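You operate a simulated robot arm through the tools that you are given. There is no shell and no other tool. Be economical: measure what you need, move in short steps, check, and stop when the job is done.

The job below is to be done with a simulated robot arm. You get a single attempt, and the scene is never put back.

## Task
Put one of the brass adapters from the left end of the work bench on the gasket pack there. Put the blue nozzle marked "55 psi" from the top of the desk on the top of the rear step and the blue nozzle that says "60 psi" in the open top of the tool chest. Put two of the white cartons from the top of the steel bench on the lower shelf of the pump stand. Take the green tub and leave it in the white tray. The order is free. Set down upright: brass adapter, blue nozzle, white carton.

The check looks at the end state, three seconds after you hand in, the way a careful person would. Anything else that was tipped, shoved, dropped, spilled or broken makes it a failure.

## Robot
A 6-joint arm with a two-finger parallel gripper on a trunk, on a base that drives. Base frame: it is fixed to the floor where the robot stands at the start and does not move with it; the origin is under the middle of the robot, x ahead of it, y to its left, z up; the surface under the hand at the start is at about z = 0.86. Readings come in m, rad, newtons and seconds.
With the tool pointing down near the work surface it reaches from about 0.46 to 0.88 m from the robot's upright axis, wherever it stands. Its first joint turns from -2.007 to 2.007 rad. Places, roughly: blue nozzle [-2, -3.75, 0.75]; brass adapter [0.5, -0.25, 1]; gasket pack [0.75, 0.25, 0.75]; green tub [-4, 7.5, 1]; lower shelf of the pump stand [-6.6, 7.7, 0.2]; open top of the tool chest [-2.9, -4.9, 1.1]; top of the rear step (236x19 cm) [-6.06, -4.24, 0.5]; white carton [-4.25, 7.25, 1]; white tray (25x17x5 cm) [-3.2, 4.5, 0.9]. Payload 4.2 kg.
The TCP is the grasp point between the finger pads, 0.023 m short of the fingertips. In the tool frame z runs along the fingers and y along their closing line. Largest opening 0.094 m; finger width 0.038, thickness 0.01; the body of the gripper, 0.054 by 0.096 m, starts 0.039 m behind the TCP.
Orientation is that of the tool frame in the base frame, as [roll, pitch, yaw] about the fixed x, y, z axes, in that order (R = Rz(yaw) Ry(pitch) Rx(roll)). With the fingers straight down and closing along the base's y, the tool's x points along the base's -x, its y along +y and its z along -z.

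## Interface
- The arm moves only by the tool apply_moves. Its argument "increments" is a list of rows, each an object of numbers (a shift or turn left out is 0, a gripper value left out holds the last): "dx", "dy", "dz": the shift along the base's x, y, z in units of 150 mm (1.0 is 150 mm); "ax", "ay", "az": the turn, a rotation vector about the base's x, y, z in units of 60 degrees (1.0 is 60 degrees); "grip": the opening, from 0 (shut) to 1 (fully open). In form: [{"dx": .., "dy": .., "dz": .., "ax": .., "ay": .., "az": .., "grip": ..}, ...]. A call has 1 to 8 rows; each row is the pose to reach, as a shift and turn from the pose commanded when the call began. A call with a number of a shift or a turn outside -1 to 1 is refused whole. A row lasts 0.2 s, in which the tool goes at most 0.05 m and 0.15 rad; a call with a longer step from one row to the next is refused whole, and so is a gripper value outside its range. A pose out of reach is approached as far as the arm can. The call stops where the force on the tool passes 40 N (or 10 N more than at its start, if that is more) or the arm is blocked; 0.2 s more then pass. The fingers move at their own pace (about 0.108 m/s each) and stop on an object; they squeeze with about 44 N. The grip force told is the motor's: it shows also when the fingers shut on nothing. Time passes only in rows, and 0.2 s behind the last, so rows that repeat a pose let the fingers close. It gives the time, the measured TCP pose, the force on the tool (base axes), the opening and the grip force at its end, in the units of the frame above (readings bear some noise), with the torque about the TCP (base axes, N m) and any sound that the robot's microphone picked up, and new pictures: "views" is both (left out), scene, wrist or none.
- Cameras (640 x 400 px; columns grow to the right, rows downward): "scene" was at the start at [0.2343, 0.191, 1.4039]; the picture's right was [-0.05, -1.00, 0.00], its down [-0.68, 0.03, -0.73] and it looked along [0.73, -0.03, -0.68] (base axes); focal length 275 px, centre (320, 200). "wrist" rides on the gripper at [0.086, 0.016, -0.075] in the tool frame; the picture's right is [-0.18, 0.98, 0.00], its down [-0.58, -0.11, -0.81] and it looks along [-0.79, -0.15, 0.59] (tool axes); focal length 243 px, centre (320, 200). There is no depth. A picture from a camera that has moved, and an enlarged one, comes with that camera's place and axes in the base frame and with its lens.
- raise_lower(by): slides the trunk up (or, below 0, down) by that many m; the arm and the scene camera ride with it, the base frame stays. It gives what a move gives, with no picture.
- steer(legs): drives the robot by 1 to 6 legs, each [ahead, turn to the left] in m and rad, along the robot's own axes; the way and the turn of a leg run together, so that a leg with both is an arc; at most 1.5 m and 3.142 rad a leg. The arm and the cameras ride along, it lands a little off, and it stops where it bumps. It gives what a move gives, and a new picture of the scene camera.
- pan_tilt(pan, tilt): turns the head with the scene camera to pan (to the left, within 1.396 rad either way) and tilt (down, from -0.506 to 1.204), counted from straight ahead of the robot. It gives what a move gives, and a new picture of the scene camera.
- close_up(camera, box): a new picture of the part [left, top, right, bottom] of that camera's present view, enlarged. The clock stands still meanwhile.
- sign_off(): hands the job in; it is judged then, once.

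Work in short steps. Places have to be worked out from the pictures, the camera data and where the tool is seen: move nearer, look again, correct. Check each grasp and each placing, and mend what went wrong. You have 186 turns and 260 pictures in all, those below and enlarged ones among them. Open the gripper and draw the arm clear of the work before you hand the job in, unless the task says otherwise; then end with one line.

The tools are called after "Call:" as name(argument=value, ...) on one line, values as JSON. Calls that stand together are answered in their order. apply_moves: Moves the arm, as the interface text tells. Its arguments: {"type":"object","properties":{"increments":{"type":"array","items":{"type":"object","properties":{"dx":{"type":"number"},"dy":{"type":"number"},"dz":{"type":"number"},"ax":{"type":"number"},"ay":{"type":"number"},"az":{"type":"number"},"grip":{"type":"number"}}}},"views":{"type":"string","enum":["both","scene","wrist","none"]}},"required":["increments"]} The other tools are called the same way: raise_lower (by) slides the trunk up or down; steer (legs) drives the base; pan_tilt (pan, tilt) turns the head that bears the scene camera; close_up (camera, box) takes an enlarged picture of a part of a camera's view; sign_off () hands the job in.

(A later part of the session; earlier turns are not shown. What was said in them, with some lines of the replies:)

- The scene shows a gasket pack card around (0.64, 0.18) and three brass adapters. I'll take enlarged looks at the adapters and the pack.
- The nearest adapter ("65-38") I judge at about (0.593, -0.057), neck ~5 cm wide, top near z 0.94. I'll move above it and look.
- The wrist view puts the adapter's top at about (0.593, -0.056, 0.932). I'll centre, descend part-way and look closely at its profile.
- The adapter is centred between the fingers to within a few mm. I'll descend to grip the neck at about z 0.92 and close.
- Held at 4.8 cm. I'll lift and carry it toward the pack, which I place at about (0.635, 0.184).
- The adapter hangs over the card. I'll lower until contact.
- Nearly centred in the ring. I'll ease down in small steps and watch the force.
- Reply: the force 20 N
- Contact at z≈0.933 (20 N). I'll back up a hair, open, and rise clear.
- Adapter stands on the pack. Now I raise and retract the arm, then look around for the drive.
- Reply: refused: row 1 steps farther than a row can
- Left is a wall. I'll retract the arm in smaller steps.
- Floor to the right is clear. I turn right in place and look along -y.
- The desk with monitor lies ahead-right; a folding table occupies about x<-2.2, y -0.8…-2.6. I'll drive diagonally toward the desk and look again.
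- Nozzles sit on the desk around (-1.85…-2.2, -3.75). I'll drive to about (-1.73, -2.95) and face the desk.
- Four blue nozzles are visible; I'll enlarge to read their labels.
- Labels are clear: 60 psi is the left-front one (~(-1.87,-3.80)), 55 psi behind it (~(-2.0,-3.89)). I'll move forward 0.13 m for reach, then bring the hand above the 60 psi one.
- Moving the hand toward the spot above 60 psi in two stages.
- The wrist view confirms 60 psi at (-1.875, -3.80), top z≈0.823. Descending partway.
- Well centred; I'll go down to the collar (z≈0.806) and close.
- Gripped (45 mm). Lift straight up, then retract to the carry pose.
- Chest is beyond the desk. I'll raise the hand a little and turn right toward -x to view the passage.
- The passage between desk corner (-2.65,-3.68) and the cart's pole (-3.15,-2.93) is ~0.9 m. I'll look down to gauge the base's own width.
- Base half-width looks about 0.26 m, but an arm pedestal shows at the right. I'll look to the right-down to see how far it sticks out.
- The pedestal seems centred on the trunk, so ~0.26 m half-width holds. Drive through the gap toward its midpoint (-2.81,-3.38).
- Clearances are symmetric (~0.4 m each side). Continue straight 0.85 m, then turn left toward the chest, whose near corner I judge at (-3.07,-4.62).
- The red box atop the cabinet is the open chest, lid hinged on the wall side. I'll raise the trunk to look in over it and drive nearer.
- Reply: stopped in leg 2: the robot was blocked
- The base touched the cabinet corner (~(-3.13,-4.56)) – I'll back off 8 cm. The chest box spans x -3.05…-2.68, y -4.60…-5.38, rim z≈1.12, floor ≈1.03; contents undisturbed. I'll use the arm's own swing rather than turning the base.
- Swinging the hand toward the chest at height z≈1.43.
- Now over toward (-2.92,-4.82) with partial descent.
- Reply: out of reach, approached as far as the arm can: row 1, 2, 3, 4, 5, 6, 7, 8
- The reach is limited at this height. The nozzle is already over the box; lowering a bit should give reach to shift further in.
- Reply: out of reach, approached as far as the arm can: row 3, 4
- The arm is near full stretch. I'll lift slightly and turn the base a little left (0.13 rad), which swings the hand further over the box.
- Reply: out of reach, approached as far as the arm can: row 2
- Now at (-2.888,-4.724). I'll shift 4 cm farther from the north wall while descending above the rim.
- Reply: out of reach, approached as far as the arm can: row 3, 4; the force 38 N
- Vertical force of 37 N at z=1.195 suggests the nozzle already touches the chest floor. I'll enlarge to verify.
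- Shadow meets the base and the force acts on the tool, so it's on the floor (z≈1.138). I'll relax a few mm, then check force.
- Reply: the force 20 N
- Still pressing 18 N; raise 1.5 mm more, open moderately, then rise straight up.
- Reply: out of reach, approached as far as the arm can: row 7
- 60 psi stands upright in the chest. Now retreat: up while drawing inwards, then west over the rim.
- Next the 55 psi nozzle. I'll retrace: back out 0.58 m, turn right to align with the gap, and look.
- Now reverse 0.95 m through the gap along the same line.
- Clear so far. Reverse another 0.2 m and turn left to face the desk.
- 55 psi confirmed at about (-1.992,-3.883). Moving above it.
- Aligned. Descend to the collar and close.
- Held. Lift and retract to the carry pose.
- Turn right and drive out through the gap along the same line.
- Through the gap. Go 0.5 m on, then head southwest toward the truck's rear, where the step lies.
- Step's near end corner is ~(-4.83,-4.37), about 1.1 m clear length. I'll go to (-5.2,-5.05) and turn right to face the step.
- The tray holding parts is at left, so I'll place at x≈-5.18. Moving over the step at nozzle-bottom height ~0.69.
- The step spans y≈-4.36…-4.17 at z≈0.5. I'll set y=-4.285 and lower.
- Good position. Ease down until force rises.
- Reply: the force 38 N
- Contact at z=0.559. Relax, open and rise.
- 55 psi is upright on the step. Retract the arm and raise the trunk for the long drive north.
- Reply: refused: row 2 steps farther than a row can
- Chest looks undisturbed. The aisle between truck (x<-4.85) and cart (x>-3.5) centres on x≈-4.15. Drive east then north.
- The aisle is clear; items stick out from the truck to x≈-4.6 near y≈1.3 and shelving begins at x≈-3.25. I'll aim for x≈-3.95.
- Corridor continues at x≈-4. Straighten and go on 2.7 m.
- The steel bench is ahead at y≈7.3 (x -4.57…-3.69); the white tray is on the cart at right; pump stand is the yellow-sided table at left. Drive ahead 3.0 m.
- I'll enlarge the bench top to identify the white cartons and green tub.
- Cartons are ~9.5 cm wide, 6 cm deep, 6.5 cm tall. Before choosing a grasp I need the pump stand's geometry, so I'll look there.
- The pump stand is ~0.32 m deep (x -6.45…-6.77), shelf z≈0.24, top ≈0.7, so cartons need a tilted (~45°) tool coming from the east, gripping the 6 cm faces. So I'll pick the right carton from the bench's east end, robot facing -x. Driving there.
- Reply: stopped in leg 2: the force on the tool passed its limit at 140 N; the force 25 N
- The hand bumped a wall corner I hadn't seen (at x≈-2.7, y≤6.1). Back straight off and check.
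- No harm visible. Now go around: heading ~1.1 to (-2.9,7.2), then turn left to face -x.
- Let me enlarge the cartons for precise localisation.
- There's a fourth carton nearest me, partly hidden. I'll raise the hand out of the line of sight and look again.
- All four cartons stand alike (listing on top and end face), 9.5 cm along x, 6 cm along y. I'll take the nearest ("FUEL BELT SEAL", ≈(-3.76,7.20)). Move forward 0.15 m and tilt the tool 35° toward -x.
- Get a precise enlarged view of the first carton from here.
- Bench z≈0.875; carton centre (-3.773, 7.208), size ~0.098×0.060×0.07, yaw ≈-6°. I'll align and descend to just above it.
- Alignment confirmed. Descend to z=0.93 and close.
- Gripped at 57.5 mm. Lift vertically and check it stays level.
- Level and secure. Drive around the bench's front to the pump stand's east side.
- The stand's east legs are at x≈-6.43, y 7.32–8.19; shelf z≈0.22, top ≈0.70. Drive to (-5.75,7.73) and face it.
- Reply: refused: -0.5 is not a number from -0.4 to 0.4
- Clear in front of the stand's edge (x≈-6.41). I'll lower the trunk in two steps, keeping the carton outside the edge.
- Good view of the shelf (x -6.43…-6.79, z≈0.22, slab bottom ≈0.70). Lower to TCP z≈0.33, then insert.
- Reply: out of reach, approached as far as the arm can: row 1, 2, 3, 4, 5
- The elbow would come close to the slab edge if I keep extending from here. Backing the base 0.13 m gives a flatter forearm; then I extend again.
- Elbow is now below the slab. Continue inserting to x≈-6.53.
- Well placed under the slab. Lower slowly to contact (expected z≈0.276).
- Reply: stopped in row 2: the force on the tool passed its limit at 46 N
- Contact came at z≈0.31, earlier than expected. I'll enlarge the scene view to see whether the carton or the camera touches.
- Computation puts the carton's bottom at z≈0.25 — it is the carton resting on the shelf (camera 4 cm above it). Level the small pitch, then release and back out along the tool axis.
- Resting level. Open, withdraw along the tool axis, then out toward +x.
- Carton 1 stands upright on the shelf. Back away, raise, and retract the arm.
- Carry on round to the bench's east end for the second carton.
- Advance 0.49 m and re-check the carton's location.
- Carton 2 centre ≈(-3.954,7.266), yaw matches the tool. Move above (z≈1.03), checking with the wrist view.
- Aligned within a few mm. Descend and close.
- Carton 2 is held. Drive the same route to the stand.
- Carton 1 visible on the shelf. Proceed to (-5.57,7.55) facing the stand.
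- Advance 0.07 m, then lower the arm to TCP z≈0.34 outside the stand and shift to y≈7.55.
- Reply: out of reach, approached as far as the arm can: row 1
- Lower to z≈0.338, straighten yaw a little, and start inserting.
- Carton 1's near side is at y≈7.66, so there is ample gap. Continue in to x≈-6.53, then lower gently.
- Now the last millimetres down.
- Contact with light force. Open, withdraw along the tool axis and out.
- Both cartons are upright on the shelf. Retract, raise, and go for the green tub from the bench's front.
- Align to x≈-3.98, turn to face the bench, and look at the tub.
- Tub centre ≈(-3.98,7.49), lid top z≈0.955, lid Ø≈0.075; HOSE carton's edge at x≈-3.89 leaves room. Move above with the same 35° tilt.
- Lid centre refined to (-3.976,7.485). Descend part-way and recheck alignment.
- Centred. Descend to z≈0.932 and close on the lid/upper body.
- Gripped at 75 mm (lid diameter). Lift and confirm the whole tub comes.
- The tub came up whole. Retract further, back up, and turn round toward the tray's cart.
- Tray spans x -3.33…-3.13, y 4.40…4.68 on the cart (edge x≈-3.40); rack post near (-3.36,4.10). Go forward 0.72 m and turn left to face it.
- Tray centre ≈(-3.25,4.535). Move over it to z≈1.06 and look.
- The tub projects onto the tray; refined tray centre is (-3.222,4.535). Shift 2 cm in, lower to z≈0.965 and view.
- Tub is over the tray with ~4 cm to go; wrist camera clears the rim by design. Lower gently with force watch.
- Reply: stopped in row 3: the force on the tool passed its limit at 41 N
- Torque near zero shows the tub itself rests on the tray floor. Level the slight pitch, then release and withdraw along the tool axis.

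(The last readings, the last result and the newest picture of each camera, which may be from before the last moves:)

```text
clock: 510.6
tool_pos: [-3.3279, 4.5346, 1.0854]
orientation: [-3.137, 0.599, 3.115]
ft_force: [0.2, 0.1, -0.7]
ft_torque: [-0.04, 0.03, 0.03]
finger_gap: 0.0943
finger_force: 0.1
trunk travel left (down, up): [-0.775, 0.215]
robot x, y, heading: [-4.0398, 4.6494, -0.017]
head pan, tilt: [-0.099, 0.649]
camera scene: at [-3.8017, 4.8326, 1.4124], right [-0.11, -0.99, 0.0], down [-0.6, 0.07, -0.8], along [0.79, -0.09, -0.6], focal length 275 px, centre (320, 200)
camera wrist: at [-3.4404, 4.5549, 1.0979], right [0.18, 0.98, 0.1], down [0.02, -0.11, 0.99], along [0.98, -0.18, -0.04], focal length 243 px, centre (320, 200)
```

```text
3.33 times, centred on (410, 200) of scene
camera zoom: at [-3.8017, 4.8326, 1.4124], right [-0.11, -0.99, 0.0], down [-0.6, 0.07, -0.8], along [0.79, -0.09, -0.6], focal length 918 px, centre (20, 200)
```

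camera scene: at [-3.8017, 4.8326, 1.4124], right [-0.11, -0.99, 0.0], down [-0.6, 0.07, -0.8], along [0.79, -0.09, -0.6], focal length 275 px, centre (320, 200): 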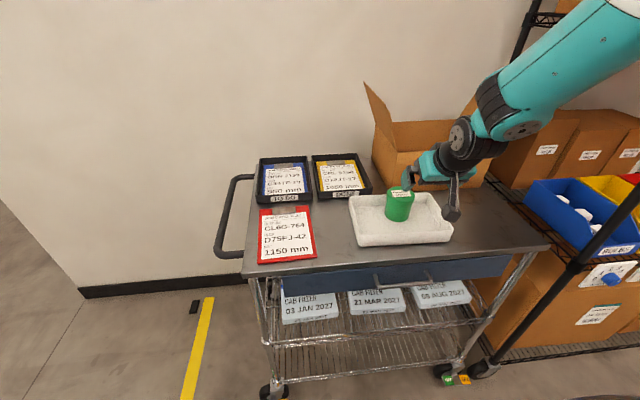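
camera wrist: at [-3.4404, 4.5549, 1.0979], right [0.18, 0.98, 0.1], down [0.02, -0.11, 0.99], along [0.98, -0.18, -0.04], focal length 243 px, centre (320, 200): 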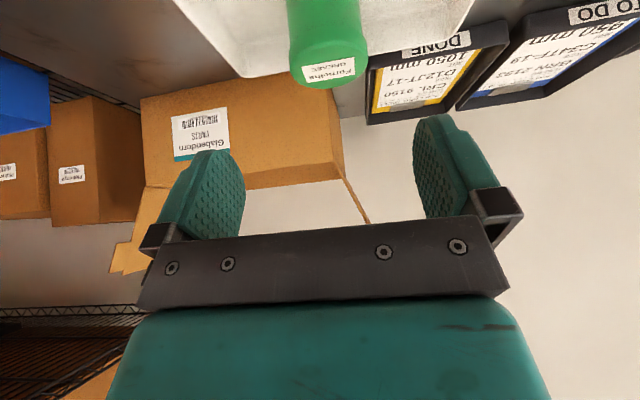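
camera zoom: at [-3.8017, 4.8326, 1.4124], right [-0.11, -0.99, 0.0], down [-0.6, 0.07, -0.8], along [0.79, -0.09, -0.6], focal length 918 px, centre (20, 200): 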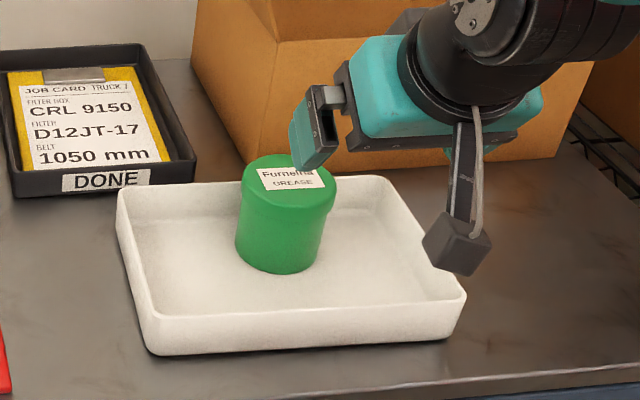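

The tub stands in the tray. Draw the arm back clear of the cart.

Call:
apply_moves(increments=[{"dx": -0.15, "dz": 0.25}, {"dx": -0.35, "dz": 0.45}, {"dx": -0.6, "dz": 0.55}, {"dx": -0.6, "dz": 0.6}], views="none")

Call:
steer(legs=[[-0.15, 0]])

```text
clock: 511.6
tool_pos: [-3.4146, 4.5358, 1.179]
orientation: [-3.136, 0.602, 3.116]
ft_force: [-0.1, 0.1, -0.3]
ft_torque: [0.03, -0.01, 0.0]
finger_gap: 0.094
finger_force: 0.1
trunk travel left (down, up): [-0.775, 0.215]
robot x, y, heading: [-4.0475, 4.6505, -0.017]
head pan, tilt: [-0.099, 0.649]
```

```text
clock: 513.0
tool_pos: [-3.5654, 4.5387, 1.178]
orientation: [-3.135, 0.601, 3.113]
ft_force: [-0.4, 0.0, -0.8]
ft_torque: [-0.04, 0.0, -0.03]
finger_gap: 0.0943
finger_force: 0.1
trunk travel left (down, up): [-0.775, 0.215]
robot x, y, heading: [-4.1976, 4.6529, -0.018]
head pan, tilt: [-0.099, 0.649]
camera scene: at [-3.9529, 4.8346, 1.4126], right [-0.12, -0.99, 0.0], down [-0.6, 0.07, -0.8], along [0.79, -0.09, -0.6], focal length 275 px, centre (320, 200)
```

scene: 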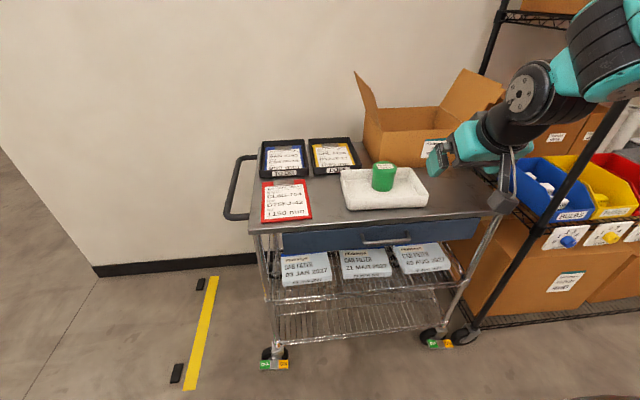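

All items are placed, the gripper is open and the arm is clear, so I hand in.

Call:
sign_off()

```text
The job is handed in.
```

I placed all six items as asked and handed the job in; on the way the base touched the tool cabinet corner and the hand bumped a wall, but I saw nothing moved or damaged by either.
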